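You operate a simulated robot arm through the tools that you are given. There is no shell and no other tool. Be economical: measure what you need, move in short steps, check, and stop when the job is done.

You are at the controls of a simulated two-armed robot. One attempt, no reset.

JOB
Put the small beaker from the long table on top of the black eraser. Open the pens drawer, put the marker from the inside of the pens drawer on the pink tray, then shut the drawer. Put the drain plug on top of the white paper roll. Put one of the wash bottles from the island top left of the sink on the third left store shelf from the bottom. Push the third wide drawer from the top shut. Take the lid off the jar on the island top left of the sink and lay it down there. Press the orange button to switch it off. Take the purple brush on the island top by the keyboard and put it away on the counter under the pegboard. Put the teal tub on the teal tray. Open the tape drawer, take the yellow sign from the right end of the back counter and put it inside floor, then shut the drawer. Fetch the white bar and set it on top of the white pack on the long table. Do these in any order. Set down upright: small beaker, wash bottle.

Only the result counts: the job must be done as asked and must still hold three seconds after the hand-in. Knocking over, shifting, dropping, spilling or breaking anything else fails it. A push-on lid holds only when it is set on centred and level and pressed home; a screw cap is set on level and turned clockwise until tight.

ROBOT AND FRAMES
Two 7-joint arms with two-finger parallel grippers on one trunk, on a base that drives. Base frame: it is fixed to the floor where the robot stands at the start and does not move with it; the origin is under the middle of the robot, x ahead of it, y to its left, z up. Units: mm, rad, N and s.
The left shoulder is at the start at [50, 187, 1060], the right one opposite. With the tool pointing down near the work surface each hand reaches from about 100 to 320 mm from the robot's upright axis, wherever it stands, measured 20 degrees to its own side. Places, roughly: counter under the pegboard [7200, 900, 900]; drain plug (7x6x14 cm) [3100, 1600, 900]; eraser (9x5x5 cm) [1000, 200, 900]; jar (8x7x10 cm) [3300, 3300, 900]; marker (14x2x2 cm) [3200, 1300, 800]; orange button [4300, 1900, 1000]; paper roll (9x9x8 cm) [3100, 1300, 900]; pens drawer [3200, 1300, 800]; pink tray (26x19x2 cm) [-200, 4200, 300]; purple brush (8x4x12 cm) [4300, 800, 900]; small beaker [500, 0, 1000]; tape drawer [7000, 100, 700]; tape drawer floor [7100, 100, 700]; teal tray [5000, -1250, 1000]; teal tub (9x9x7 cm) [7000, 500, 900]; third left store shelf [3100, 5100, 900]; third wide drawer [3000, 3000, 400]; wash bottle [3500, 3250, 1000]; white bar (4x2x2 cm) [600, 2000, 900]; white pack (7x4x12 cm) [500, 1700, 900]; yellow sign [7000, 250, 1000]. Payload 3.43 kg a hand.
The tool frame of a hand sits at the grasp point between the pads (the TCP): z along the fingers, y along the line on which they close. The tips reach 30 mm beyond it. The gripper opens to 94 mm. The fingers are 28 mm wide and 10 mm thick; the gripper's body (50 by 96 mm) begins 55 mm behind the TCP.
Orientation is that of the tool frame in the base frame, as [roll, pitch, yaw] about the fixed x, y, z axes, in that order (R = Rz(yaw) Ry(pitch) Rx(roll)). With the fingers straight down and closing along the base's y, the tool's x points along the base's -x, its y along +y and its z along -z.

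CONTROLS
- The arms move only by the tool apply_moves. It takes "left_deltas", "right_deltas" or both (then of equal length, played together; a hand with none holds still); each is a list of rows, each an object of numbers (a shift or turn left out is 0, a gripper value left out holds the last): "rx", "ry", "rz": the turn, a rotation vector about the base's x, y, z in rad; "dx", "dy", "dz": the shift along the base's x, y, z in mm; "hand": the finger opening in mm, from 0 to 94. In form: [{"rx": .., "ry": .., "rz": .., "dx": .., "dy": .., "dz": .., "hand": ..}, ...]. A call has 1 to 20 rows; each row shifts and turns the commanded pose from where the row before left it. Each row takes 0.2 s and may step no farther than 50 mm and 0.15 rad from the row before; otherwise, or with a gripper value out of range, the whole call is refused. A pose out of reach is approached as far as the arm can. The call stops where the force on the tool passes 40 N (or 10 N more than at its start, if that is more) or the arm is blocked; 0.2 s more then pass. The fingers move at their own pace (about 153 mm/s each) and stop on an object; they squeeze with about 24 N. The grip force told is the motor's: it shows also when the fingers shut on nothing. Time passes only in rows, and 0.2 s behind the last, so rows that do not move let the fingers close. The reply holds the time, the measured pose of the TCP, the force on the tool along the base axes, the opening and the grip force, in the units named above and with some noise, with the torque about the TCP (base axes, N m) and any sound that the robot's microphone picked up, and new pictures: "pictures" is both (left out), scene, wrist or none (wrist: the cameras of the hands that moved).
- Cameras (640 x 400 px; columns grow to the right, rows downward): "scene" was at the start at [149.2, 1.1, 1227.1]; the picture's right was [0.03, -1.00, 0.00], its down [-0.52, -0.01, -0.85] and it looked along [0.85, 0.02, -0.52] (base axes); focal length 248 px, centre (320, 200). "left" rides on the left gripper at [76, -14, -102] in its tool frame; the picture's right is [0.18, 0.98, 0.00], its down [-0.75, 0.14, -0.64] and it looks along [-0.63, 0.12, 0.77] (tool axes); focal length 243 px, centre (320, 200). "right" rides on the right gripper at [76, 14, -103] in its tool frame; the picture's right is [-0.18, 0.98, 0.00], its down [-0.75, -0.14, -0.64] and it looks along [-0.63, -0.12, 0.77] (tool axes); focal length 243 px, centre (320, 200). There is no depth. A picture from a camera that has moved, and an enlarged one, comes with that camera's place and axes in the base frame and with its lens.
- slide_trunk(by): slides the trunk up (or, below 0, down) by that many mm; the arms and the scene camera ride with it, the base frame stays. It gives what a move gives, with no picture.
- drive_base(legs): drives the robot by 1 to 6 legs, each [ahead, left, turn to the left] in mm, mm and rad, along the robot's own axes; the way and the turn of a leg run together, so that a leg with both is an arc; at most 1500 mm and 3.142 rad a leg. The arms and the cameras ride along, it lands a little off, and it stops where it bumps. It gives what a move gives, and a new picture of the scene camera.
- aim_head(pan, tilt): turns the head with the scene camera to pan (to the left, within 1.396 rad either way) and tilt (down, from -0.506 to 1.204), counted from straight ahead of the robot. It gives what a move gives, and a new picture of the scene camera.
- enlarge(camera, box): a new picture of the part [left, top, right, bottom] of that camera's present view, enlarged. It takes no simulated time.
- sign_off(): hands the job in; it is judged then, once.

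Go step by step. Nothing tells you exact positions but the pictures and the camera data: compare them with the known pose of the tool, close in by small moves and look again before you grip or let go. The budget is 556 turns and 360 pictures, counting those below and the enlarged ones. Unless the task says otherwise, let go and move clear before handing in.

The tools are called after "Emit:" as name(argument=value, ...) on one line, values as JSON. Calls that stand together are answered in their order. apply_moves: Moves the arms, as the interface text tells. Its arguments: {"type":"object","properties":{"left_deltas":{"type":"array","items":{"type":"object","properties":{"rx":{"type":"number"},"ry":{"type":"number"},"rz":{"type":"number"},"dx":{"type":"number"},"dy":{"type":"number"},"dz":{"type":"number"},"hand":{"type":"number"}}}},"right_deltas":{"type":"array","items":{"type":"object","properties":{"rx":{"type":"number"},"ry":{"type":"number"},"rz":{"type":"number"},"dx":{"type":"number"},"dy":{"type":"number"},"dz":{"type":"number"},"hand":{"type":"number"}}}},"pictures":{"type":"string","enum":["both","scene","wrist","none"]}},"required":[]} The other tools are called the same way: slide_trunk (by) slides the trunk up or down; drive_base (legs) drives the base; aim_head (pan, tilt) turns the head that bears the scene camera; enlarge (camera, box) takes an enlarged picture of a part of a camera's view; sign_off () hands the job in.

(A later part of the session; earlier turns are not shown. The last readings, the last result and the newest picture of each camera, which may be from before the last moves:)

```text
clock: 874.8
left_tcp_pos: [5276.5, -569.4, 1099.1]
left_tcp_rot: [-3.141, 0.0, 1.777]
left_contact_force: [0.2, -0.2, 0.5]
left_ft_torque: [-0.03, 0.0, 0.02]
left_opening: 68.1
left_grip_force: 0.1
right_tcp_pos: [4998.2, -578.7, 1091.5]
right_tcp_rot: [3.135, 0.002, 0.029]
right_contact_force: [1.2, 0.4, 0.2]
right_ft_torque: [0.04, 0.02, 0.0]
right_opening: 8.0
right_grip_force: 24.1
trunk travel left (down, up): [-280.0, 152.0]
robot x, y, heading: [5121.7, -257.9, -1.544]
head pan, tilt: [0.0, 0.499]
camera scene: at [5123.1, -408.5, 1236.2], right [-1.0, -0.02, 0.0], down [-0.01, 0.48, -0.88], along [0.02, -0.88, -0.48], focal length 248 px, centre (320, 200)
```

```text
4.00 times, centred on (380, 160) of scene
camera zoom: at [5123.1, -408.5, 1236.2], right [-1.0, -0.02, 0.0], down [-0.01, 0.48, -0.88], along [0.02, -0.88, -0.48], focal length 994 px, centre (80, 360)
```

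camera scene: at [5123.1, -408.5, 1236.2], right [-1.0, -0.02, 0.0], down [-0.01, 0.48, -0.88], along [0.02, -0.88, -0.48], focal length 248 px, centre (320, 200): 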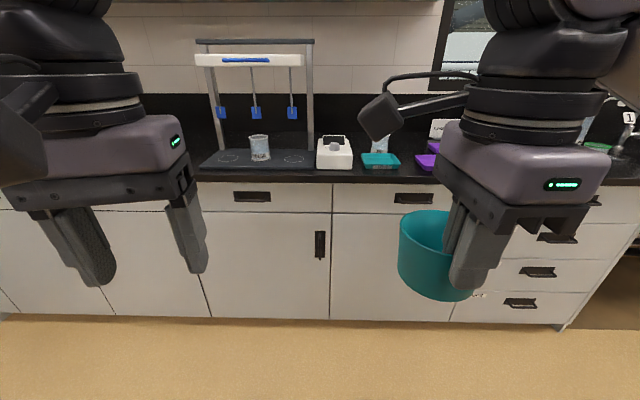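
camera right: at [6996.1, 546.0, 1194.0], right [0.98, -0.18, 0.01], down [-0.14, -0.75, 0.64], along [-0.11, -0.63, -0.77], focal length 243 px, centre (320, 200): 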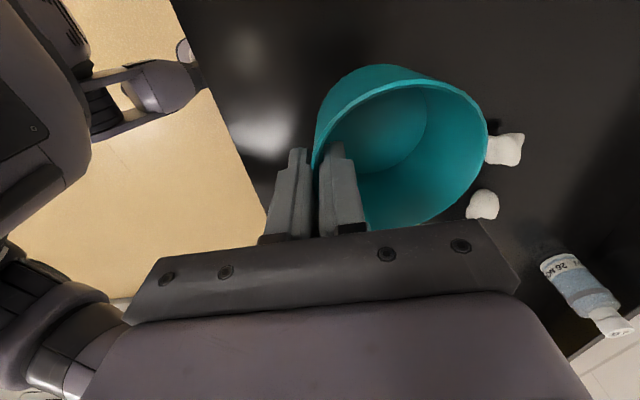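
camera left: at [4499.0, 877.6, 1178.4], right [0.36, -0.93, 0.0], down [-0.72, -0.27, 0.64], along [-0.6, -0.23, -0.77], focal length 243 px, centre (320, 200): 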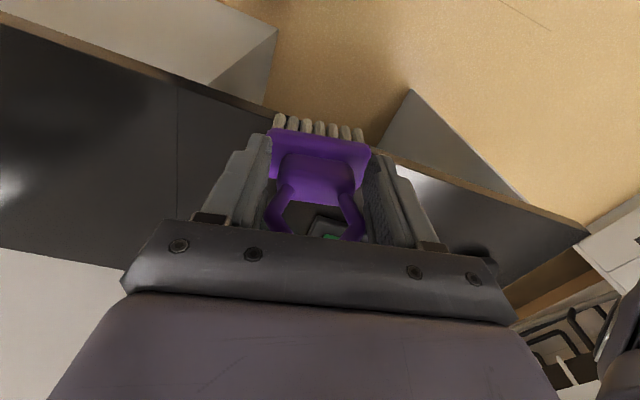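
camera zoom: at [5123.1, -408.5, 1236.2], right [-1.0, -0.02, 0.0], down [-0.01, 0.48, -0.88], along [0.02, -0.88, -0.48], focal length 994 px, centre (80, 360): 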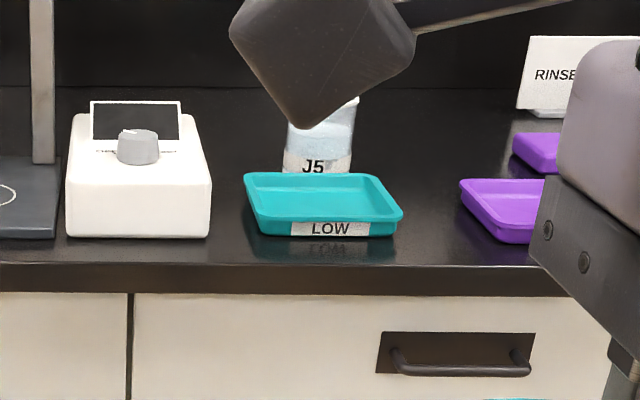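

The teal tray is at about [4918, -1307], rim z≈925. I'll square up, retract the left hand, and drive in.

Emit:
apply_moves(left_deltas=[{"dy": 40}, {"dy": 30}], pictures="none")

Emit:
drive_base(legs=[[0, -84, -0.026], [400, 0, 0], [215, 0, 0]])

```text
clock: 875.4
left_tcp_pos: [5275.7, -500.3, 1098.4]
left_tcp_rot: [3.141, 0.0, 1.779]
left_contact_force: [0.4, -0.2, -0.7]
left_ft_torque: [-0.02, 0.02, 0.01]
left_opening: 67.9
left_grip_force: 0.1
right_tcp_pos: [4997.4, -578.6, 1091.5]
right_tcp_rot: [3.135, 0.001, 0.027]
right_contact_force: [0.0, -0.1, -1.0]
right_ft_torque: [0.01, -0.03, -0.03]
right_opening: 8.0
right_grip_force: 23.8
trunk travel left (down, up): [-280.0, 152.0]
robot x, y, heading: [5113.2, -258.1, -1.543]
head pan, tilt: [0.0, 0.499]
```

```text
clock: 880.1
left_tcp_pos: [5183.4, -1124.5, 1099.5]
left_tcp_rot: [-3.141, 0.0, 1.746]
left_contact_force: [-0.1, -0.9, 0.8]
left_ft_torque: [0.04, 0.01, -0.01]
left_opening: 67.8
left_grip_force: 0.0
right_tcp_pos: [4902.8, -1195.2, 1091.0]
right_tcp_rot: [3.134, 0.001, -0.002]
right_contact_force: [-0.8, 0.2, -0.9]
right_ft_torque: [0.05, -0.03, -0.02]
right_opening: 7.8
right_grip_force: 24.0
trunk travel left (down, up): [-280.0, 152.0]
robot x, y, heading: [5033.8, -880.2, -1.578]
head pan, tilt: [0.0, 0.499]
camera scene: at [5032.5, -1029.0, 1236.1], right [-1.0, 0.01, 0.0], down [0.0, 0.48, -0.88], along [-0.01, -0.88, -0.48], focal length 248 px, centre (320, 200)
```

scene: 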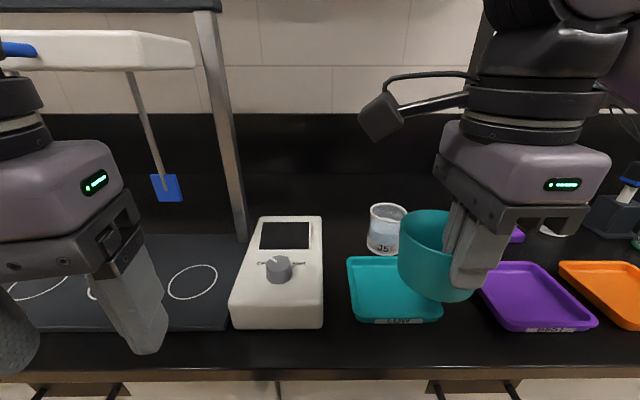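

I'll move the tub over the tray's centre and lower it.

Emit:
apply_moves(right_deltas=[{"dx": 14, "dy": -25}, {"dy": -30}, {"dy": -21}, {"dz": -40}, {"dz": -40}, {"dz": -15}, {}], pictures="scene")

```text
clock: 881.7
left_tcp_pos: [5183.1, -1126.3, 1097.7]
left_tcp_rot: [-3.14, -0.001, 1.748]
left_contact_force: [0.9, -0.3, -0.4]
left_ft_torque: [-0.01, 0.03, -0.04]
left_opening: 68.0
left_grip_force: 0.1
right_tcp_pos: [4916.4, -1269.7, 996.9]
right_tcp_rot: [3.134, 0.003, -0.003]
right_contact_force: [-0.6, -0.8, 0.2]
right_ft_torque: [0.07, 0.0, -0.01]
right_opening: 7.8
right_grip_force: 24.6
trunk travel left (down, up): [-280.0, 152.0]
robot x, y, heading: [5030.6, -875.9, -1.58]
head pan, tilt: [0.0, 0.499]
camera scene: at [5032.5, -1028.6, 1236.2], right [-1.0, 0.01, 0.0], down [0.0, 0.48, -0.88], along [-0.01, -0.88, -0.48], focal length 248 px, centre (320, 200)
```

scene: 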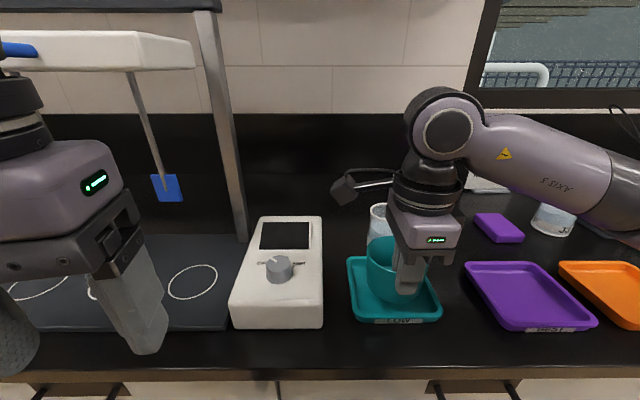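

Emit:
apply_moves(right_deltas=[{"dz": -12}, {"dz": -6}, {"dz": -3}, {"dz": -3}, {"dz": -2}, {"dz": -2}, {}], pictures="none")

```text
clock: 883.3
left_tcp_pos: [5183.7, -1124.4, 1099.0]
left_tcp_rot: [-3.139, 0.0, 1.747]
left_contact_force: [1.3, 0.4, -0.3]
left_ft_torque: [0.01, 0.03, 0.02]
left_opening: 67.9
left_grip_force: 0.2
right_tcp_pos: [4916.1, -1270.2, 969.6]
right_tcp_rot: [3.133, 0.002, -0.002]
right_contact_force: [-0.4, 1.1, 3.8]
right_ft_torque: [-0.21, 0.03, -0.05]
right_opening: 8.2
right_grip_force: 24.0
trunk travel left (down, up): [-280.0, 152.0]
robot x, y, heading: [5035.0, -876.1, -1.579]
head pan, tilt: [0.0, 0.499]
```

Touching. One more small step, then release.

Emit:
apply_moves(right_deltas=[{"dz": -2}, {}, {"hand": 14}, {"hand": 24}, {"hand": 40}, {}, {"dz": 30}, {"dz": 45}, {"dz": 45}, {"dy": 40}], pictures="scene")

```text
clock: 885.5
left_tcp_pos: [5182.3, -1124.8, 1097.8]
left_tcp_rot: [-3.14, 0.001, 1.746]
left_contact_force: [-0.3, 0.5, -0.4]
left_ft_torque: [0.0, 0.03, 0.0]
left_opening: 67.8
left_grip_force: 0.0
right_tcp_pos: [4916.4, -1229.9, 1086.8]
right_tcp_rot: [3.133, 0.002, -0.003]
right_contact_force: [-0.1, 0.2, -0.3]
right_ft_torque: [-0.03, 0.0, -0.02]
right_opening: 40.1
right_grip_force: 0.1
trunk travel left (down, up): [-280.0, 152.0]
robot x, y, heading: [5033.5, -880.2, -1.58]
head pan, tilt: [0.0, 0.499]
camera scene: at [5032.4, -1028.3, 1236.3], right [-1.0, 0.01, 0.0], down [0.0, 0.48, -0.88], along [-0.01, -0.88, -0.48], focal length 248 px, centre (320, 200)
```

scene: 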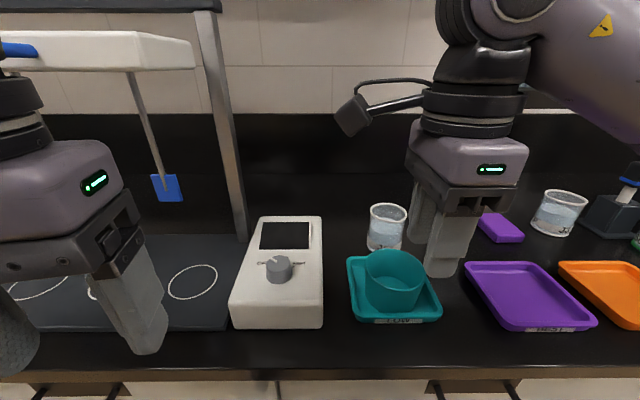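

The tub sits on the teal tray. Last: the tape drawer and the yellow sign. Driving back to the back counter's right end.

Emit:
drive_base(legs=[[-480, 0, 0], [0, 0, 1.578], [600, 530, 0], [500, 0, 0]])

```text
clock: 899.6
left_tcp_pos: [6368.8, 301.0, 1098.3]
left_tcp_rot: [3.141, 0.001, -2.947]
left_contact_force: [-0.2, -0.4, 0.7]
left_ft_torque: [0.0, 0.02, -0.04]
left_opening: 68.1
left_grip_force: 0.1
right_tcp_pos: [6478.1, 36.1, 1085.5]
right_tcp_rot: [3.136, 0.001, 1.587]
right_contact_force: [0.4, 0.5, 0.1]
right_ft_torque: [0.0, 0.03, 0.02]
right_opening: 40.3
right_grip_force: 0.1
trunk travel left (down, up): [-280.0, 152.0]
robot x, y, heading: [6125.6, 145.7, 0.01]
head pan, tilt: [0.0, 0.499]
camera scene: at [6273.8, 146.1, 1236.2], right [0.01, -1.0, 0.0], down [-0.48, -0.01, -0.88], along [0.88, 0.01, -0.48], focal length 248 px, centre (320, 200)
```

scene: 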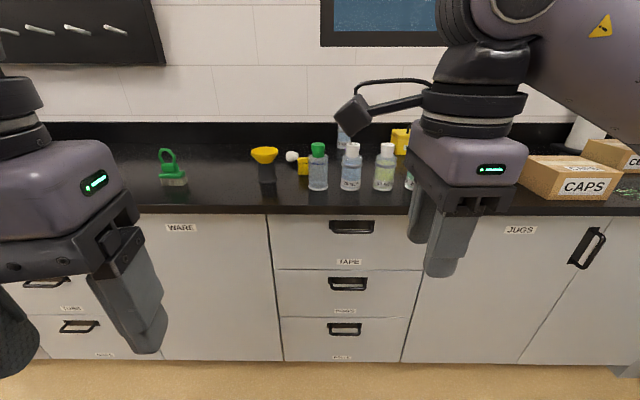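

Emit:
enlarge(camera="scene", box=[230, 120, 430, 270])

```text
2.67 times, centred on (330, 195) of scene
camera zoom: at [6273.8, 146.1, 1236.2], right [0.01, -1.0, 0.0], down [-0.48, -0.01, -0.88], along [0.88, 0.01, -0.48], focal length 662 px, centre (293, 213)
```

zoom: 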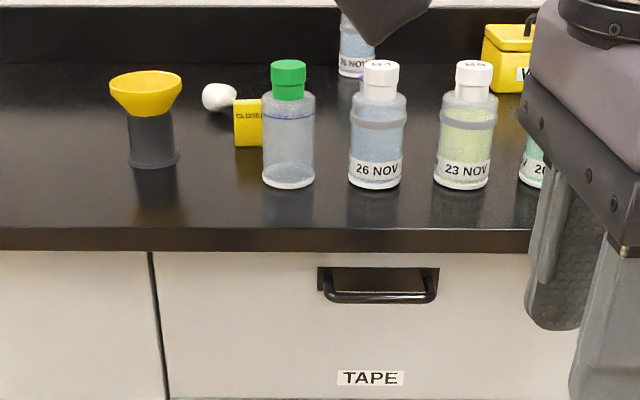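

The yellow CLOSED sign stands near [7071, 199], behind a bottle, deep on the counter. With the trunk raised the right hand should reach it from above. Raising and driving in.

Emit:
slide_trunk(by=150)

Emit:
drive_base(legs=[[0, 165, -0.01], [425, 0, 0]])

```text
clock: 901.3
left_tcp_pos: [6368.6, 300.0, 1248.9]
left_tcp_rot: [3.142, 0.001, -2.949]
left_contact_force: [-0.7, 0.3, 0.0]
left_ft_torque: [0.01, 0.01, 0.01]
left_opening: 67.9
left_grip_force: 0.1
right_tcp_pos: [6477.9, 35.8, 1236.2]
right_tcp_rot: [3.134, 0.001, 1.586]
right_contact_force: [0.3, 0.1, 0.5]
right_ft_torque: [-0.05, 0.0, 0.03]
right_opening: 40.1
right_grip_force: 0.1
trunk travel left (down, up): [-430.0, 2.0]
robot x, y, heading: [6122.0, 146.0, 0.011]
head pan, tilt: [0.0, 0.499]
```

```text
clock: 905.6
left_tcp_pos: [6792.4, 461.9, 1249.3]
left_tcp_rot: [-3.141, 0.001, -2.96]
left_contact_force: [-0.4, 0.1, -0.2]
left_ft_torque: [-0.01, 0.02, 0.01]
left_opening: 67.9
left_grip_force: 0.1
right_tcp_pos: [6898.5, 196.1, 1236.4]
right_tcp_rot: [3.134, 0.002, 1.575]
right_contact_force: [-0.8, 0.3, -0.1]
right_ft_torque: [-0.03, 0.03, 0.01]
right_opening: 39.8
right_grip_force: 0.1
trunk travel left (down, up): [-430.0, 2.0]
robot x, y, heading: [6543.2, 310.8, -0.0]
head pan, tilt: [0.0, 0.499]
camera scene: at [6696.5, 308.9, 1386.2], right [0.0, -1.0, 0.0], down [-0.48, 0.0, -0.88], along [0.88, 0.0, -0.48], focal length 248 px, centre (320, 200)
```

scene: 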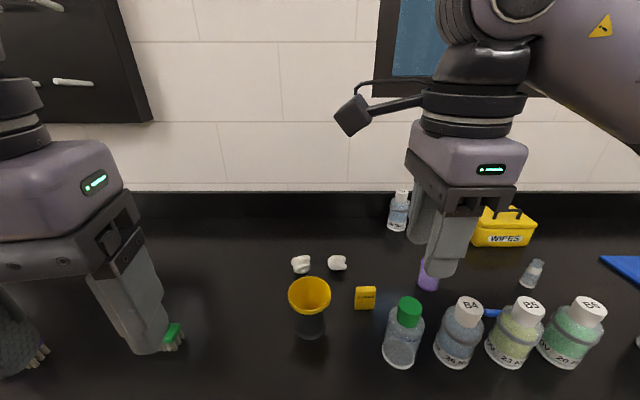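

Emit:
enlarge(camera="scene", box=[270, 240, 450, 380])

```text
2.86 times, centred on (360, 310) of scene
camera zoom: at [6696.5, 308.9, 1386.2], right [0.0, -1.0, 0.0], down [-0.48, 0.0, -0.88], along [0.88, 0.0, -0.48], focal length 710 px, centre (206, -114)
```

zoom: 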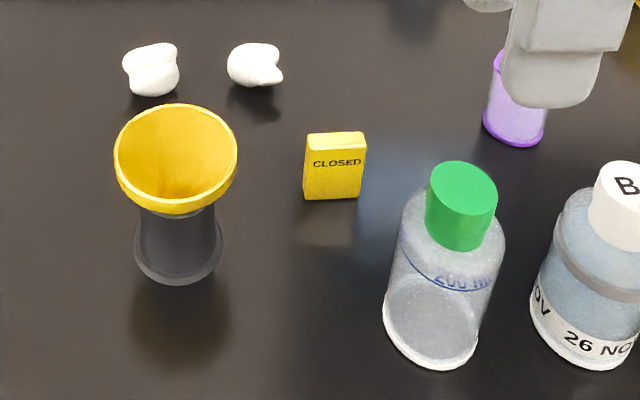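

The sign is a plate about 13 mm thick and 58 mm tall, at [7078, 208]. I'll bring the right hand above it.

Emit:
apply_moves(right_deltas=[{"dz": -45, "dy": 12}, {"dz": -45}, {"dz": -40}, {"dx": 40}, {"dx": 40}, {"dx": 40}, {"dx": 40}, {"dx": 20}, {}], pictures="wrist")

```text
clock: 907.6
left_tcp_pos: [6790.9, 462.7, 1248.1]
left_tcp_rot: [-3.142, 0.0, -2.959]
left_contact_force: [-0.4, -0.1, 0.0]
left_ft_torque: [0.01, -0.01, 0.03]
left_opening: 68.1
left_grip_force: 0.1
right_tcp_pos: [7079.6, 207.8, 1105.9]
right_tcp_rot: [3.135, 0.002, 1.577]
right_contact_force: [-0.6, 0.1, 0.1]
right_ft_torque: [-0.02, -0.02, 0.01]
right_opening: 39.9
right_grip_force: 0.0
trunk travel left (down, up): [-430.0, 2.0]
robot x, y, heading: [6544.4, 312.0, 0.0]
head pan, tilt: [0.0, 0.499]
camera right: at [7092.8, 284.3, 1208.4], right [0.98, -0.18, 0.01], down [-0.14, -0.75, 0.64], along [-0.11, -0.63, -0.77], focal length 243 px, centre (320, 200)
```

right: 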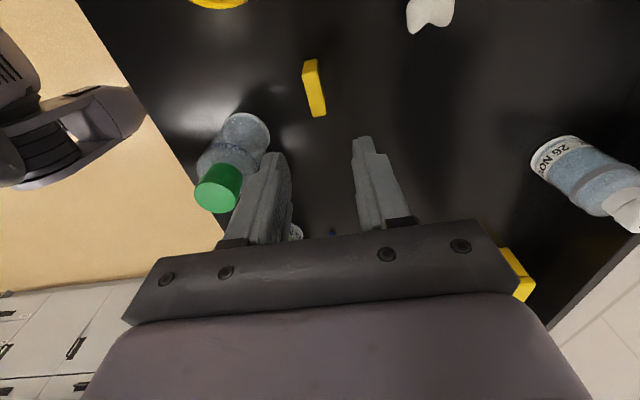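

Reached. I'll shift to [7076, 216] and descend to grip the sign.

Emit:
apply_moves(right_deltas=[{"dx": -3, "dy": 8}, {"dz": -45}, {"dz": -45}, {"dz": -40}, {"dz": -28}, {}], pictures="wrist")

```text
clock: 909.0
left_tcp_pos: [6791.4, 462.7, 1249.8]
left_tcp_rot: [3.141, 0.0, -2.958]
left_contact_force: [-1.1, 0.7, -0.5]
left_ft_torque: [0.02, 0.01, -0.03]
left_opening: 67.8
left_grip_force: 0.2
right_tcp_pos: [7075.2, 217.6, 948.0]
right_tcp_rot: [3.134, 0.001, 1.574]
right_contact_force: [0.0, -0.5, -0.1]
right_ft_torque: [0.01, 0.02, 0.0]
right_opening: 39.7
right_grip_force: 0.1
trunk travel left (down, up): [-430.0, 2.0]
robot x, y, heading: [6543.4, 309.4, 0.003]
head pan, tilt: [0.0, 0.499]
camera right: at [7088.7, 293.9, 1049.7], right [0.98, -0.18, 0.01], down [-0.14, -0.75, 0.64], along [-0.11, -0.63, -0.77], focal length 243 px, centre (320, 200)
```

right: 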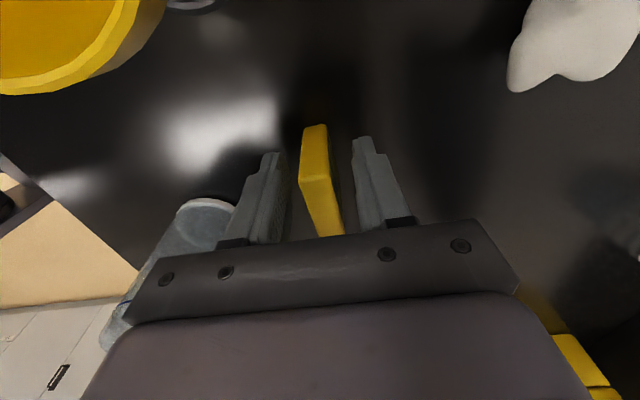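

The sign is between the fingers. I'll grip and lift straight up.

Emit:
apply_moves(right_deltas=[{"hand": 0}, {}, {}, {}, {"dz": 15}, {"dz": 40}, {"dz": 45}, {"dz": 45}, {"dz": 40}, {"dx": -40}, {"dx": -40}, {"dx": -40}, {"dx": -40}], pictures="wrist")

```text
clock: 911.8
left_tcp_pos: [6792.6, 462.5, 1249.7]
left_tcp_rot: [-3.141, -0.001, -2.96]
left_contact_force: [0.0, 0.4, -0.8]
left_ft_torque: [0.01, 0.0, 0.01]
left_opening: 67.9
left_grip_force: 0.1
right_tcp_pos: [6914.7, 216.4, 1133.3]
right_tcp_rot: [3.133, 0.002, 1.574]
right_contact_force: [-0.6, 0.1, 0.3]
right_ft_torque: [0.0, -0.02, -0.02]
right_opening: 19.2
right_grip_force: 24.4
trunk travel left (down, up): [-430.0, 2.0]
robot x, y, heading: [6546.2, 313.3, 0.006]
head pan, tilt: [0.0, 0.499]
camera right: at [6928.0, 293.3, 1235.8], right [0.98, -0.18, 0.01], down [-0.14, -0.75, 0.64], along [-0.11, -0.63, -0.77], focal length 243 px, centre (320, 200)
```

right: 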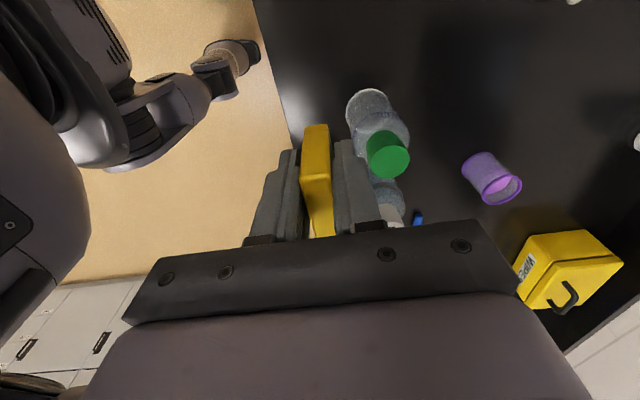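

The sign is held. Now the TAPE drawer: I'll back off in front of it, lower the trunk, and set the left hand to the horizontal handle grip as before.

Emit:
drive_base(legs=[[-600, 0, 0], [0, -358, 0]])

Emit:
slide_trunk(by=-295)

Emit:
apply_moves(left_deltas=[{"rz": -0.09, "dy": 30}, {"rz": -0.09, "dy": 30}, {"dx": 30, "dy": 20}, {"dz": -30}, {"ry": -0.15}, {"ry": -0.15}, {"ry": -0.15}, {"ry": -0.15}, {"ry": -0.15, "dx": 20}, {"ry": -0.15, "dx": 20}, {"ry": -0.15, "dx": 30}, {"ry": -0.15, "dx": 40}, {"ry": -0.15, "dx": 40}, {"ry": -0.15, "dx": 40}, {"ry": -0.071, "dx": 30}, {}], pictures="none")

```text
clock: 918.5
left_tcp_pos: [6187.4, 98.8, 1249.1]
left_tcp_rot: [-3.141, 0.0, -2.964]
left_contact_force: [-0.3, -1.1, -0.1]
left_ft_torque: [0.02, 0.0, -0.01]
left_opening: 68.2
left_grip_force: 0.0
right_tcp_pos: [6308.4, -146.3, 1134.4]
right_tcp_rot: [3.134, 0.0, 1.569]
right_contact_force: [0.1, -0.1, -1.4]
right_ft_torque: [0.0, 0.02, 0.0]
right_opening: 19.3
right_grip_force: 24.1
trunk travel left (down, up): [-430.0, 2.0]
robot x, y, heading: [5941.6, -49.4, -0.005]
head pan, tilt: [0.0, 0.499]
camera scene: at [6089.5, -52.5, 1386.2], right [-0.01, -1.0, 0.0], down [-0.48, 0.0, -0.88], along [0.88, -0.01, -0.48], focal length 248 px, centre (320, 200)
```

scene: 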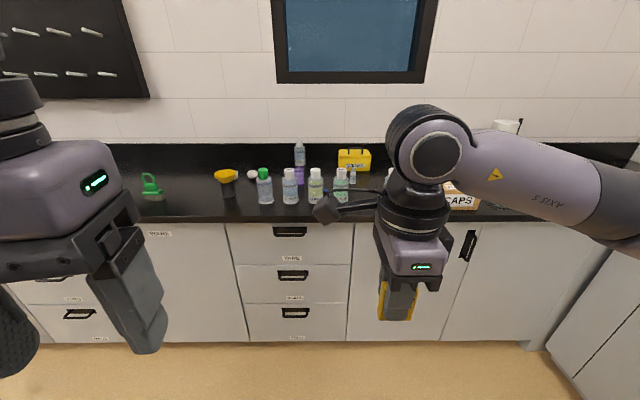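

```text
clock: 921.5
left_tcp_pos: [6186.4, 99.4, 954.2]
left_tcp_rot: [-3.14, 0.0, -2.965]
left_contact_force: [-0.6, -0.8, 0.2]
left_ft_torque: [0.02, -0.01, 0.03]
left_opening: 68.1
left_grip_force: 0.0
right_tcp_pos: [6308.6, -145.2, 838.8]
right_tcp_rot: [3.135, 0.001, 1.568]
right_contact_force: [-0.2, -0.4, -0.6]
right_ft_torque: [-0.01, 0.01, -0.01]
right_opening: 19.2
right_grip_force: 24.2
trunk travel left (down, up): [-135.0, 297.0]
robot x, y, heading: [5939.5, -51.6, -0.003]
head pan, tilt: [0.0, 0.499]
```

```text
clock: 924.9
left_tcp_pos: [6448.6, 164.6, 970.3]
left_tcp_rot: [2.925, 1.518, 2.893]
left_contact_force: [0.2, 0.8, 0.3]
left_ft_torque: [0.01, -0.02, 0.03]
left_opening: 68.0
left_grip_force: 0.1
left hand out of reach, approached as far as the arm can: row 8, 9, 10, 11, 15
right_tcp_pos: [6308.5, -146.0, 838.2]
right_tcp_rot: [3.135, 0.002, 1.571]
right_contact_force: [0.6, 0.1, -0.7]
right_ft_torque: [0.02, -0.01, 0.03]
right_opening: 19.5
right_grip_force: 24.6
trunk travel left (down, up): [-135.0, 297.0]
robot x, y, heading: [5940.9, -47.6, -0.009]
head pan, tilt: [0.0, 0.499]
```

Emit:
apply_moves(left_deltas=[{"dx": 35}, {"dx": 35}, {"rx": 0.15, "dy": -15, "dz": -12}, {"rx": 0.15, "dy": -15, "dz": -12}, {"rx": 0.15, "dy": -15, "dz": -12}, {"rx": 0.15, "dy": -10, "dz": -12}, {"rx": 0.15, "dz": -12}, {"rx": 0.15, "dz": -12}, {"rx": 0.15, "dz": -12}, {"rx": 0.15, "dz": -12}, {"rx": 0.15, "dz": -12}, {"rx": 0.15, "dz": -12}, {"rx": 0.071, "dz": -12, "hand": 50}, {}], pictures="scene")

```text
clock: 927.9
left_tcp_pos: [6514.7, 95.7, 863.3]
left_tcp_rot: [1.605, -0.014, 1.627]
left_contact_force: [0.0, -0.1, -0.6]
left_ft_torque: [0.01, 0.0, 0.0]
left_opening: 50.2
left_grip_force: 0.1
left hand out of reach, approached as far as the arm can: row 3, 9, 10, 11, 12, 13
right_tcp_pos: [6308.1, -146.4, 838.8]
right_tcp_rot: [3.133, 0.002, 1.569]
right_contact_force: [-0.2, -0.6, -0.4]
right_ft_torque: [0.02, -0.01, -0.05]
right_opening: 19.4
right_grip_force: 23.9
trunk travel left (down, up): [-135.0, 297.0]
robot x, y, heading: [5938.5, -50.9, -0.005]
head pan, tilt: [0.0, 0.499]
camera scene: at [6089.5, -52.3, 1091.2], right [-0.01, -1.0, 0.0], down [-0.48, 0.0, -0.88], along [0.88, -0.01, -0.48], focal length 248 px, centre (320, 200)
```

scene: 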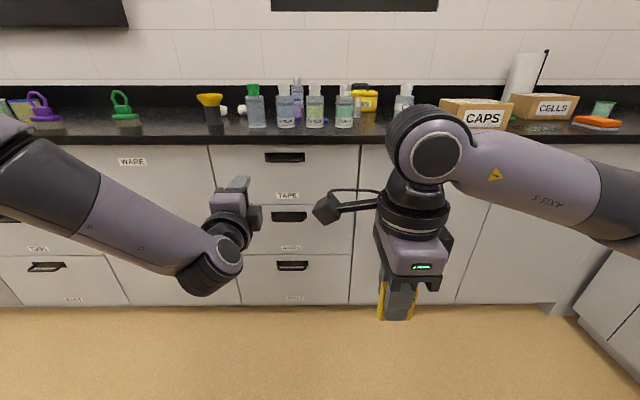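

The TAPE handle's bar is near [6859, 51, 820]. I'll lower the trunk 43 mm, shift right and drive in.

Emit:
slide_trunk(by=-43)

Emit:
drive_base(legs=[[0, -44, 0.005], [295, 0, 0]])

Emit:
enlarge(camera="left", box=[160, 0, 480, 250])

```text
clock: 928.8
left_tcp_pos: [6514.5, 95.3, 821.4]
left_tcp_rot: [1.604, -0.012, 1.628]
left_contact_force: [-0.4, -0.3, -0.4]
left_ft_torque: [0.0, -0.03, 0.0]
left_opening: 49.9
left_grip_force: 0.1
right_tcp_pos: [6307.4, -146.6, 796.2]
right_tcp_rot: [3.136, 0.0, 1.569]
right_contact_force: [-0.1, 0.5, 0.2]
right_ft_torque: [-0.03, 0.0, 0.01]
right_opening: 19.3
right_grip_force: 24.2
trunk travel left (down, up): [-92.0, 340.0]
robot x, y, heading: [5938.6, -47.2, -0.006]
head pan, tilt: [0.0, 0.499]
```

```text
clock: 931.5
left_tcp_pos: [6809.9, 54.8, 820.8]
left_tcp_rot: [1.603, -0.011, 1.634]
left_contact_force: [0.4, -0.3, 0.1]
left_ft_torque: [-0.01, 0.01, -0.01]
left_opening: 50.1
left_grip_force: 0.1
right_tcp_pos: [6605.4, -188.8, 795.1]
right_tcp_rot: [3.135, 0.002, 1.577]
right_contact_force: [0.5, -0.4, -0.9]
right_ft_torque: [0.0, -0.01, 0.01]
right_opening: 19.3
right_grip_force: 23.9
trunk travel left (down, up): [-92.0, 340.0]
robot x, y, heading: [6237.2, -97.3, 0.004]
head pan, tilt: [0.0, 0.499]
camera scene: at [6385.1, -95.6, 1048.2], right [0.0, -1.0, 0.0], down [-0.48, 0.0, -0.88], along [0.88, 0.0, -0.48], focal length 248 px, centre (320, 200)
```

scene: 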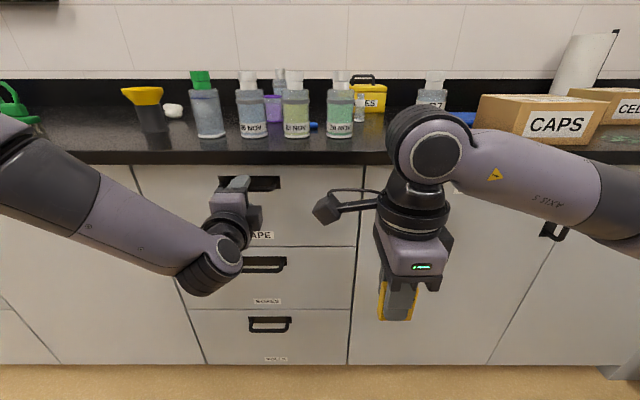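

```text
1.60 times, centred on (320, 125) of left
camera zoom: at [6701.9, 124.6, 810.1], right [0.02, 0.17, 0.98], down [-0.59, -0.8, 0.15], along [0.81, -0.58, 0.08], focal length 388 px, centre (320, 320)
```

zoom: 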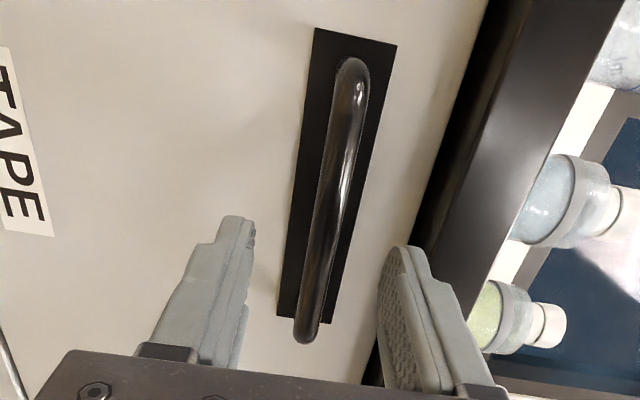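

Same geometry as at the pens drawer. I'll go 15 mm further and grip the bar.

Emit:
apply_moves(left_deltas=[{"dx": 15, "dy": 6}, {}, {"hand": 0}, {}, {}, {}], pictures="none")

```text
clock: 932.9
left_tcp_pos: [6823.7, 58.9, 821.4]
left_tcp_rot: [1.614, -0.014, 1.642]
left_contact_force: [-1.5, -1.5, -6.0]
left_ft_torque: [-1.15, 0.13, 0.23]
left_opening: 11.5
left_grip_force: 45.3
left hand out of reach, approached as far as the arm can: row 1
right_tcp_pos: [6605.3, -187.9, 796.0]
right_tcp_rot: [3.134, 0.001, 1.576]
right_contact_force: [-0.6, 0.1, 1.1]
right_ft_torque: [-0.03, 0.02, -0.02]
right_opening: 19.6
right_grip_force: 24.3
trunk travel left (down, up): [-92.0, 340.0]
robot x, y, heading: [6233.5, -91.3, 0.0]
head pan, tilt: [0.0, 0.499]
```

Gripped. I'll pull the drawer open by driving back.

Emit:
drive_base(legs=[[-120, 0, 0], [-120, 0, 0]])

```text
clock: 934.9
left_tcp_pos: [6584.2, 58.9, 821.5]
left_tcp_rot: [1.612, -0.012, 1.641]
left_contact_force: [-1.2, 1.4, -10.3]
left_ft_torque: [-1.09, 0.29, 0.11]
left_opening: 11.8
left_grip_force: 45.2
right_tcp_pos: [6365.5, -188.7, 795.7]
right_tcp_rot: [3.134, 0.003, 1.576]
right_contact_force: [0.5, -0.3, 0.0]
right_ft_torque: [0.0, 0.02, -0.02]
right_opening: 19.5
right_grip_force: 24.0
trunk travel left (down, up): [-92.0, 340.0]
robot x, y, heading: [5994.0, -93.8, 0.002]
head pan, tilt: [0.0, 0.499]
camera scene: at [6146.0, -95.3, 1048.0], right [0.0, -1.0, 0.0], down [-0.48, 0.0, -0.88], along [0.88, 0.0, -0.48], focal length 248 px, centre (320, 200)
```

scene: 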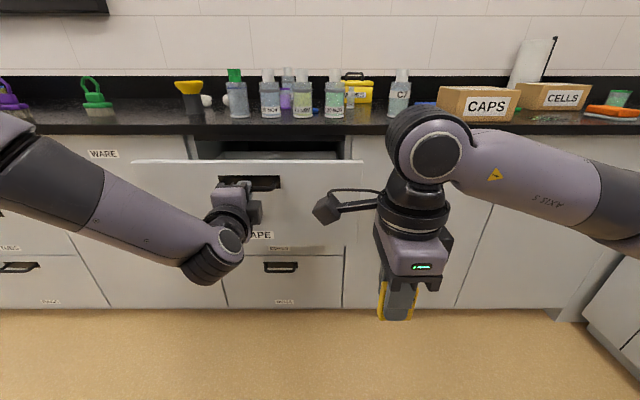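

The drawer is open about 240 mm. I'll release, back off, raise the trunk, and turn the left hand down again.

Emit:
apply_moves(left_deltas=[{"hand": 45}, {}, {}], pictures="none")

Emit:
drive_base(legs=[[-200, 0, 0]])

Emit:
slide_trunk(by=250)

Emit:
apply_moves(left_deltas=[{"rx": -0.15}, {"rx": -0.15}, {"rx": -0.15}, {"rx": -0.15}, {"rx": -0.15}, {"rx": -0.15}, {"rx": -0.15}, {"rx": -0.15}, {"rx": -0.15}, {"rx": -0.15}, {"rx": -0.071}], pictures="none")

Emit:
apply_moves(left_deltas=[{"ry": 0.15, "dx": -30}, {"ry": 0.15, "dx": -30}, {"ry": 0.15, "dx": -30}, {"ry": 0.15, "dx": -30}, {"ry": 0.15, "dx": -30}, {"ry": 0.15, "dx": -20}, {"ry": 0.15, "dx": -20}, {"ry": 0.15}, {"ry": 0.15}, {"ry": 0.15}, {"ry": 0.071}, {"dy": 40}, {"dx": -30}], pictures="none")

```text
clock: 935.7
left_tcp_pos: [6583.5, 57.8, 823.2]
left_tcp_rot: [1.611, -0.011, 1.64]
left_contact_force: [-0.4, 0.1, -0.2]
left_ft_torque: [-0.03, -0.01, -0.02]
left_opening: 44.9
left_grip_force: 0.1
right_tcp_pos: [6365.0, -187.2, 795.9]
right_tcp_rot: [3.135, 0.003, 1.576]
right_contact_force: [0.8, -0.7, -0.3]
right_ft_torque: [0.0, 0.0, -0.02]
right_opening: 19.3
right_grip_force: 24.3
trunk travel left (down, up): [-92.0, 340.0]
robot x, y, heading: [5998.4, -94.0, -0.003]
head pan, tilt: [0.0, 0.499]
```

```text
clock: 937.3
left_tcp_pos: [6384.8, 59.5, 822.8]
left_tcp_rot: [1.612, -0.012, 1.641]
left_contact_force: [-0.7, 1.1, 0.1]
left_ft_torque: [-0.02, 0.02, 0.01]
left_opening: 44.9
left_grip_force: 0.0
right_tcp_pos: [6165.1, -187.9, 795.1]
right_tcp_rot: [3.134, 0.003, 1.575]
right_contact_force: [0.3, 0.1, -0.1]
right_ft_torque: [0.02, -0.03, 0.0]
right_opening: 19.2
right_grip_force: 24.1
trunk travel left (down, up): [-92.0, 340.0]
robot x, y, heading: [5796.7, -95.9, 0.003]
head pan, tilt: [0.0, 0.499]
camera scene: at [5945.8, -95.8, 1048.2], right [0.0, -1.0, 0.0], down [-0.48, 0.0, -0.88], along [0.88, 0.0, -0.48], focal length 248 px, centre (320, 200)
```

scene: 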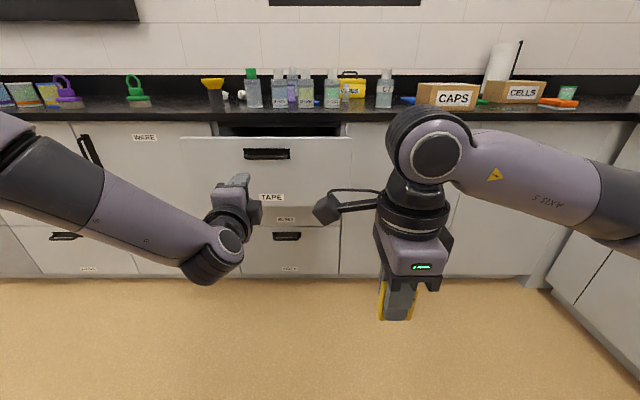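

```text
clock: 939.9
left_tcp_pos: [6384.0, 58.5, 1072.7]
left_tcp_rot: [1.611, -0.012, 1.644]
left_contact_force: [-0.4, -0.2, 0.5]
left_ft_torque: [-0.01, -0.01, -0.02]
left_opening: 45.0
left_grip_force: 0.0
right_tcp_pos: [6166.0, -187.6, 1045.5]
right_tcp_rot: [3.133, 0.002, 1.576]
right_contact_force: [-0.3, -0.2, -0.6]
right_ft_torque: [-0.01, -0.03, 0.02]
right_opening: 19.6
right_grip_force: 24.0
trunk travel left (down, up): [-342.0, 90.0]
robot x, y, heading: [5797.3, -92.1, -0.0]
head pan, tilt: [0.0, 0.499]
```

```text
clock: 942.3
left_tcp_pos: [6382.1, 32.3, 1089.2]
left_tcp_rot: [3.029, 1.495, 2.993]
left_contact_force: [0.0, -0.5, 0.9]
left_ft_torque: [0.04, 0.01, -0.01]
left_opening: 45.2
left_grip_force: 0.1
left hand out of reach, approached as far as the arm can: row 5, 6, 7, 8, 9, 10, 11
right_tcp_pos: [6164.8, -186.8, 1044.8]
right_tcp_rot: [3.134, 0.002, 1.576]
right_contact_force: [-0.2, 0.6, -0.2]
right_ft_torque: [0.04, -0.02, -0.01]
right_opening: 19.7
right_grip_force: 23.3
trunk travel left (down, up): [-342.0, 90.0]
robot x, y, heading: [5792.8, -96.1, 0.006]
head pan, tilt: [0.0, 0.499]
```

```text
clock: 945.1
left_tcp_pos: [6162.2, 74.5, 1090.4]
left_tcp_rot: [-3.102, -0.072, 3.128]
left_contact_force: [-0.8, 0.2, -0.1]
left_ft_torque: [0.02, 0.0, 0.01]
left_opening: 45.0
left_grip_force: 0.1
right_tcp_pos: [6164.8, -188.1, 1045.0]
right_tcp_rot: [3.133, 0.001, 1.576]
right_contact_force: [-1.2, -0.3, -0.4]
right_ft_torque: [0.04, -0.02, 0.02]
right_opening: 19.2
right_grip_force: 24.0
trunk travel left (down, up): [-342.0, 90.0]
robot x, y, heading: [5796.7, -94.8, 0.003]
head pan, tilt: [0.0, 0.499]
```

Both hands point down. I'll move so the right hand with the sign is above the open drawer.

Emit:
drive_base(legs=[[0, 250, 0], [485, 0, 0]])

```text
clock: 950.4
left_tcp_pos: [6643.5, 320.5, 1090.0]
left_tcp_rot: [-3.101, -0.071, 3.124]
left_contact_force: [0.7, 0.5, 0.4]
left_ft_torque: [0.06, -0.04, 0.04]
left_opening: 45.2
left_grip_force: 0.1
right_tcp_pos: [6647.6, 59.5, 1044.3]
right_tcp_rot: [3.136, 0.003, 1.573]
right_contact_force: [0.2, 0.0, -0.2]
right_ft_torque: [-0.01, 0.0, -0.04]
right_opening: 19.1
right_grip_force: 24.1
trunk travel left (down, up): [-342.0, 90.0]
robot x, y, heading: [6278.5, 155.0, -0.001]
head pan, tilt: [0.0, 0.499]
camera scene: at [6428.7, 152.1, 1298.2], right [0.0, -1.0, 0.0], down [-0.48, 0.0, -0.88], along [0.88, 0.0, -0.48], focal length 248 px, centre (320, 200)
```

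scene: 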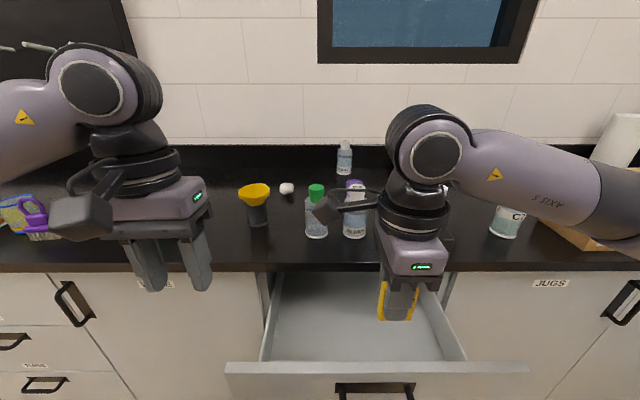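

The drawer is empty and wide. I'll move 62 mm deeper and lower the sign in.

Emit:
apply_moves(right_deltas=[{"dx": 32}, {"dx": 30}, {}], pictures="none")

Emit:
slide_trunk(by=-110)

Emit:
apply_moves(right_deltas=[{"dz": -30}, {"dz": -30}, {"dz": -20}, {"dz": -6}, {"dz": -4}, {}], pictures="both")

```text
clock: 951.2
left_tcp_pos: [6644.8, 321.8, 1091.7]
left_tcp_rot: [-3.102, -0.07, 3.125]
left_contact_force: [-0.4, 0.8, -0.5]
left_ft_torque: [-0.05, 0.02, 0.0]
left_opening: 45.0
left_grip_force: 0.1
right_tcp_pos: [6710.2, 58.0, 1045.0]
right_tcp_rot: [3.135, 0.002, 1.572]
right_contact_force: [-0.7, -0.2, 0.1]
right_ft_torque: [0.03, 0.02, 0.04]
right_opening: 19.3
right_grip_force: 24.6
trunk travel left (down, up): [-342.0, 90.0]
robot x, y, heading: [6277.0, 151.1, -0.002]
head pan, tilt: [0.0, 0.499]
```

```text
clock: 952.6
left_tcp_pos: [6644.6, 320.8, 979.3]
left_tcp_rot: [-3.1, -0.069, 3.124]
left_contact_force: [0.1, 0.1, -0.2]
left_ft_torque: [0.03, 0.0, -0.03]
left_opening: 45.1
left_grip_force: 0.1
right_tcp_pos: [6708.3, 58.4, 936.1]
right_tcp_rot: [3.135, 0.001, 1.571]
right_contact_force: [-0.1, 0.1, 0.1]
right_ft_torque: [-0.02, 0.0, -0.02]
right_opening: 19.2
right_grip_force: 23.9
trunk travel left (down, up): [-232.0, 200.0]
robot x, y, heading: [6278.1, 152.3, -0.003]
head pan, tilt: [0.0, 0.499]
```

```text
clock: 954.0
left_tcp_pos: [6643.9, 321.2, 979.7]
left_tcp_rot: [-3.101, -0.07, 3.123]
left_contact_force: [0.4, -0.3, -0.2]
left_ft_torque: [0.02, 0.01, 0.03]
left_opening: 45.0
left_grip_force: 0.0
right_tcp_pos: [6709.8, 58.5, 844.9]
right_tcp_rot: [3.135, 0.001, 1.574]
right_contact_force: [0.6, -0.6, -0.8]
right_ft_torque: [-0.01, -0.01, -0.01]
right_opening: 19.4
right_grip_force: 23.4
trunk travel left (down, up): [-232.0, 200.0]
robot x, y, heading: [6277.3, 153.5, -0.007]
head pan, tilt: [0.0, 0.499]
camera scene: at [6428.3, 152.1, 1188.2], right [0.0, -1.0, 0.0], down [-0.48, 0.0, -0.88], along [0.88, 0.0, -0.48], focal length 248 px, centre (320, 200)
camera right: at [6723.1, 135.8, 946.7], right [0.98, -0.18, 0.01], down [-0.14, -0.75, 0.64], along [-0.11, -0.63, -0.77], focal length 243 px, centre (320, 200)
```

scene: 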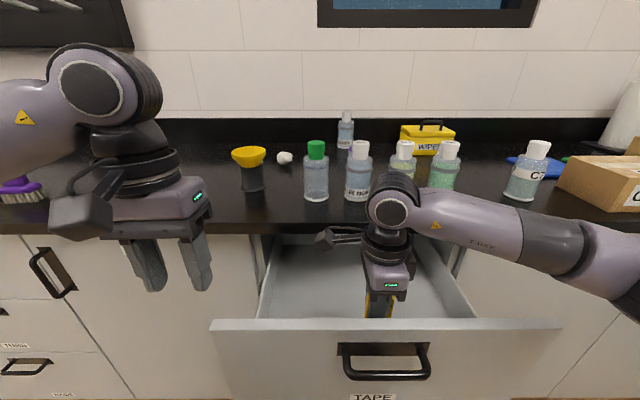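
right: 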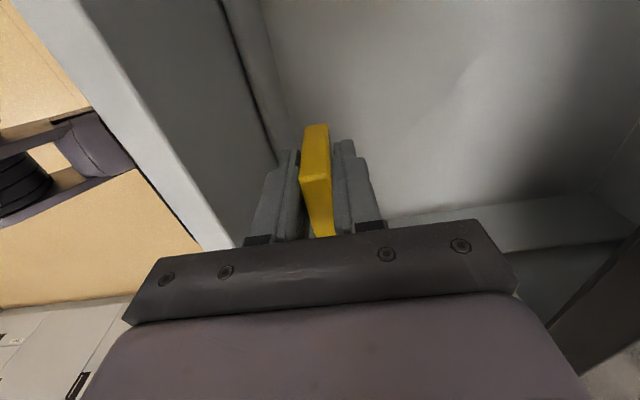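

Inside the drawer. I'll lower until contact.

Emit:
apply_moves(right_deltas=[{"dz": -4}, {"dz": -4}, {"dz": -3}, {"dz": -3}, {"dz": -3}, {"dz": -3}, {"dz": -3}, {}], pictures="none")

```text
clock: 955.8
left_tcp_pos: [6645.1, 321.0, 980.2]
left_tcp_rot: [-3.101, -0.07, 3.125]
left_contact_force: [-0.4, 0.1, -0.1]
left_ft_torque: [-0.01, -0.02, -0.02]
left_opening: 44.7
left_grip_force: 0.1
right_tcp_pos: [6710.4, 59.8, 822.0]
right_tcp_rot: [3.133, 0.001, 1.573]
right_contact_force: [-0.1, -0.3, 0.3]
right_ft_torque: [-0.01, -0.02, 0.0]
right_opening: 19.6
right_grip_force: 24.0
trunk travel left (down, up): [-232.0, 200.0]
robot x, y, heading: [6276.0, 153.3, 0.001]
head pan, tilt: [0.0, 0.499]
```

Emit:
apply_moves(right_deltas=[{"dz": -4}, {"dz": -4}, {"dz": -4}, {"dz": -4}, {"dz": -4}, {"dz": -3}, {"dz": -3}, {"dz": -3}, {}], pictures="none")

```text
clock: 956.9
left_tcp_pos: [6645.1, 319.6, 979.4]
left_tcp_rot: [-3.103, -0.071, 3.122]
left_contact_force: [0.1, 0.6, -0.2]
left_ft_torque: [0.01, -0.02, 0.01]
left_opening: 45.2
left_grip_force: 0.0
right_tcp_pos: [6711.5, 59.6, 812.2]
right_tcp_rot: [3.122, -0.004, 1.574]
right_contact_force: [1.5, -1.7, 14.0]
right_ft_torque: [-0.32, 0.75, 0.1]
right_opening: 19.4
right_grip_force: 23.8
trunk travel left (down, up): [-232.0, 200.0]
robot x, y, heading: [6282.1, 151.3, -0.008]
head pan, tilt: [0.0, 0.499]
stopped in row 5 (right hand): the force on the tool passed its limit at 45 N (the readings are from after the stop); the commanded pose is now the measured one
```

The sign stands on the drawer floor. I'll release it and lift out.

Emit:
apply_moves(right_deltas=[{"dz": 3}, {"hand": 24}, {"hand": 32}, {"hand": 42}, {}, {"dz": 30}, {"dz": 45}, {"dz": 45}, {"dz": 45}, {"dz": 40}, {}], pictures="wrist")

```text
clock: 959.3
left_tcp_pos: [6644.7, 321.4, 981.4]
left_tcp_rot: [-3.1, -0.069, 3.125]
left_contact_force: [0.1, -0.4, -0.9]
left_ft_torque: [-0.03, -0.03, -0.01]
left_opening: 45.1
left_grip_force: 0.0
right_tcp_pos: [6711.4, 58.3, 1018.9]
right_tcp_rot: [3.126, -0.002, 1.573]
right_contact_force: [0.0, -0.8, 0.3]
right_ft_torque: [0.0, -0.01, 0.0]
right_opening: 42.1
right_grip_force: 0.1
trunk travel left (down, up): [-232.0, 200.0]
robot x, y, heading: [6278.3, 154.8, -0.005]
head pan, tilt: [0.0, 0.499]
camera right: at [6724.0, 134.9, 1120.7], right [0.98, -0.18, 0.01], down [-0.15, -0.76, 0.64], along [-0.11, -0.63, -0.77], focal length 243 px, centre (320, 200)
```

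right: 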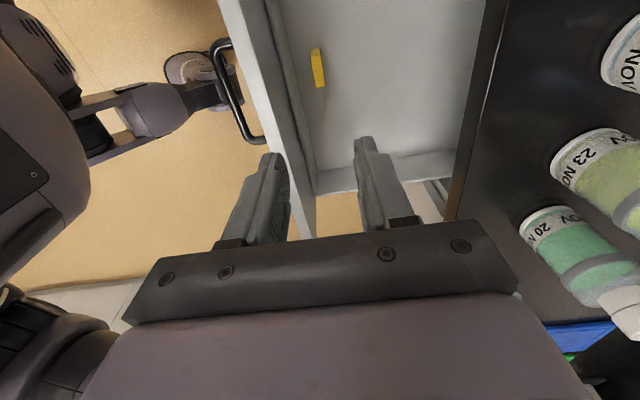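

The sign stands inside. I'll back off and set the right hand closed and pitched forward to push the drawer shut.

Emit:
drive_base(legs=[[-330, 0, 0]])

Emit:
apply_moves(left_deltas=[{"dz": 40}, {"dz": 40}, {"dz": 40}, {"dx": -30}, {"dx": -30}, {}, {}, {}, {}, {}, {}, {}, {}, {}, {}, {}, {}, {}, {}], right_deltas=[{"rz": 0.15, "hand": 0}, {"rz": 0.15}, {"rz": 0.15}, {"rz": 0.15}, {"rz": 0.15}, {"rz": 0.15}, {"rz": 0.15}, {"rz": 0.15}, {"rz": 0.15}, {"rz": 0.15}, {"rz": 0.07, "dx": -25}, {"ry": -0.15}, {"ry": -0.15}, {"ry": -0.15}, {"ry": -0.15}, {"ry": -0.15}, {"ry": -0.15}, {"ry": -0.14, "dz": -20}, {"dz": -20}], pictures="none")

```text
clock: 961.5
left_tcp_pos: [6314.3, 321.4, 980.9]
left_tcp_rot: [-3.101, -0.07, 3.129]
left_contact_force: [-0.8, 0.4, -0.5]
left_ft_torque: [-0.05, 0.0, 0.03]
left_opening: 45.1
left_grip_force: 0.1
right_tcp_pos: [6381.2, 60.4, 1017.2]
right_tcp_rot: [3.127, -0.002, 1.576]
right_contact_force: [-0.1, 0.3, 0.1]
right_ft_torque: [-0.02, -0.01, -0.01]
right_opening: 42.2
right_grip_force: 0.0
trunk travel left (down, up): [-232.0, 200.0]
robot x, y, heading: [5950.9, 154.3, 0.002]
head pan, tilt: [0.0, 0.499]
camera scene: at [6098.1, 152.9, 1188.3], right [0.0, -1.0, 0.0], down [-0.48, 0.0, -0.88], along [0.88, 0.0, -0.48], focal length 248 px, centre (320, 200)
```

scene: 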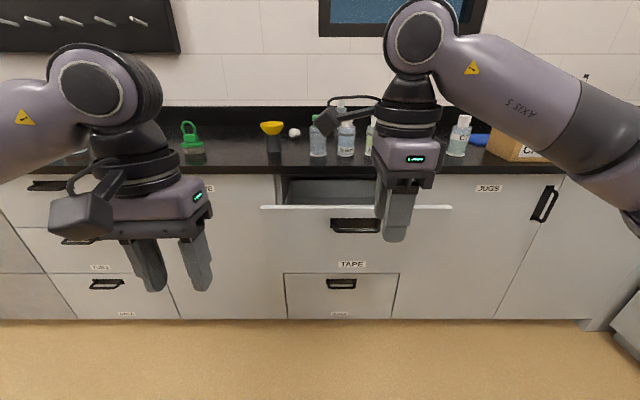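

```text
clock: 965.5
left_tcp_pos: [6253.7, 321.4, 1101.6]
left_tcp_rot: [-3.1, -0.073, 3.126]
left_contact_force: [-0.1, 0.0, 0.3]
left_ft_torque: [-0.01, -0.02, 0.02]
left_opening: 45.0
left_grip_force: 0.1
right_tcp_pos: [6356.1, 58.4, 977.1]
right_tcp_rot: [3.129, 1.04, -3.136]
right_contact_force: [0.5, 0.3, -0.6]
right_ft_torque: [-0.01, 0.01, 0.03]
right_opening: 0.0
right_grip_force: 23.9
trunk travel left (down, up): [-232.0, 200.0]
robot x, y, heading: [5949.8, 156.2, 0.0]
head pan, tilt: [0.0, 0.499]
```

Emit:
slide_trunk(by=-121)

Emit:
drive_base(legs=[[240, 0, 0], [130, 0, 0]])

```text
clock: 967.0
left_tcp_pos: [6253.6, 323.6, 979.4]
left_tcp_rot: [-3.102, -0.072, 3.125]
left_contact_force: [-0.2, 0.0, 0.7]
left_ft_torque: [0.01, 0.01, -0.01]
left_opening: 44.9
left_grip_force: 0.0
right_tcp_pos: [6356.7, 60.6, 856.6]
right_tcp_rot: [3.131, 1.04, -3.137]
right_contact_force: [0.3, 0.0, 0.5]
right_ft_torque: [0.04, 0.01, -0.05]
right_opening: 0.0
right_grip_force: 23.7
trunk travel left (down, up): [-111.0, 321.0]
robot x, y, heading: [5951.0, 154.6, 0.002]
head pan, tilt: [0.0, 0.499]
```

```text
clock: 969.7
left_tcp_pos: [6623.1, 322.5, 979.6]
left_tcp_rot: [-3.101, -0.071, 3.128]
left_contact_force: [0.0, 0.3, -0.2]
left_ft_torque: [0.0, -0.02, 0.0]
left_opening: 45.2
left_grip_force: 0.0
right_tcp_pos: [6725.3, 59.4, 856.2]
right_tcp_rot: [3.131, 1.035, -3.135]
right_contact_force: [1.0, 0.5, 0.1]
right_ft_torque: [0.01, 0.01, 0.02]
right_opening: 0.0
right_grip_force: 23.0
trunk travel left (down, up): [-111.0, 321.0]
robot x, y, heading: [6319.8, 153.9, -0.0]
head pan, tilt: [0.0, 0.499]
camera scene: at [6467.3, 153.1, 1067.2], right [0.0, -1.0, 0.0], down [-0.48, 0.0, -0.88], along [0.88, 0.0, -0.48], focal length 248 px, centre (320, 200)
```

scene: 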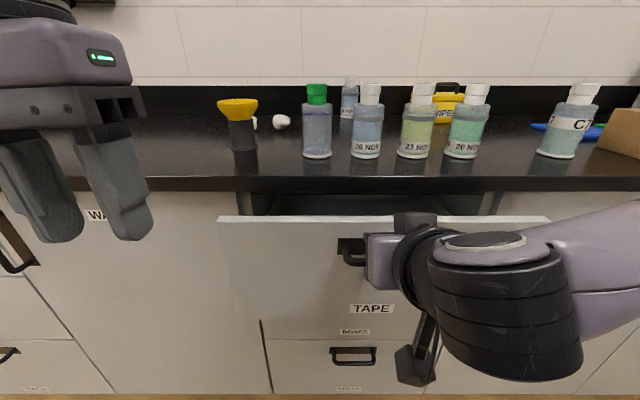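

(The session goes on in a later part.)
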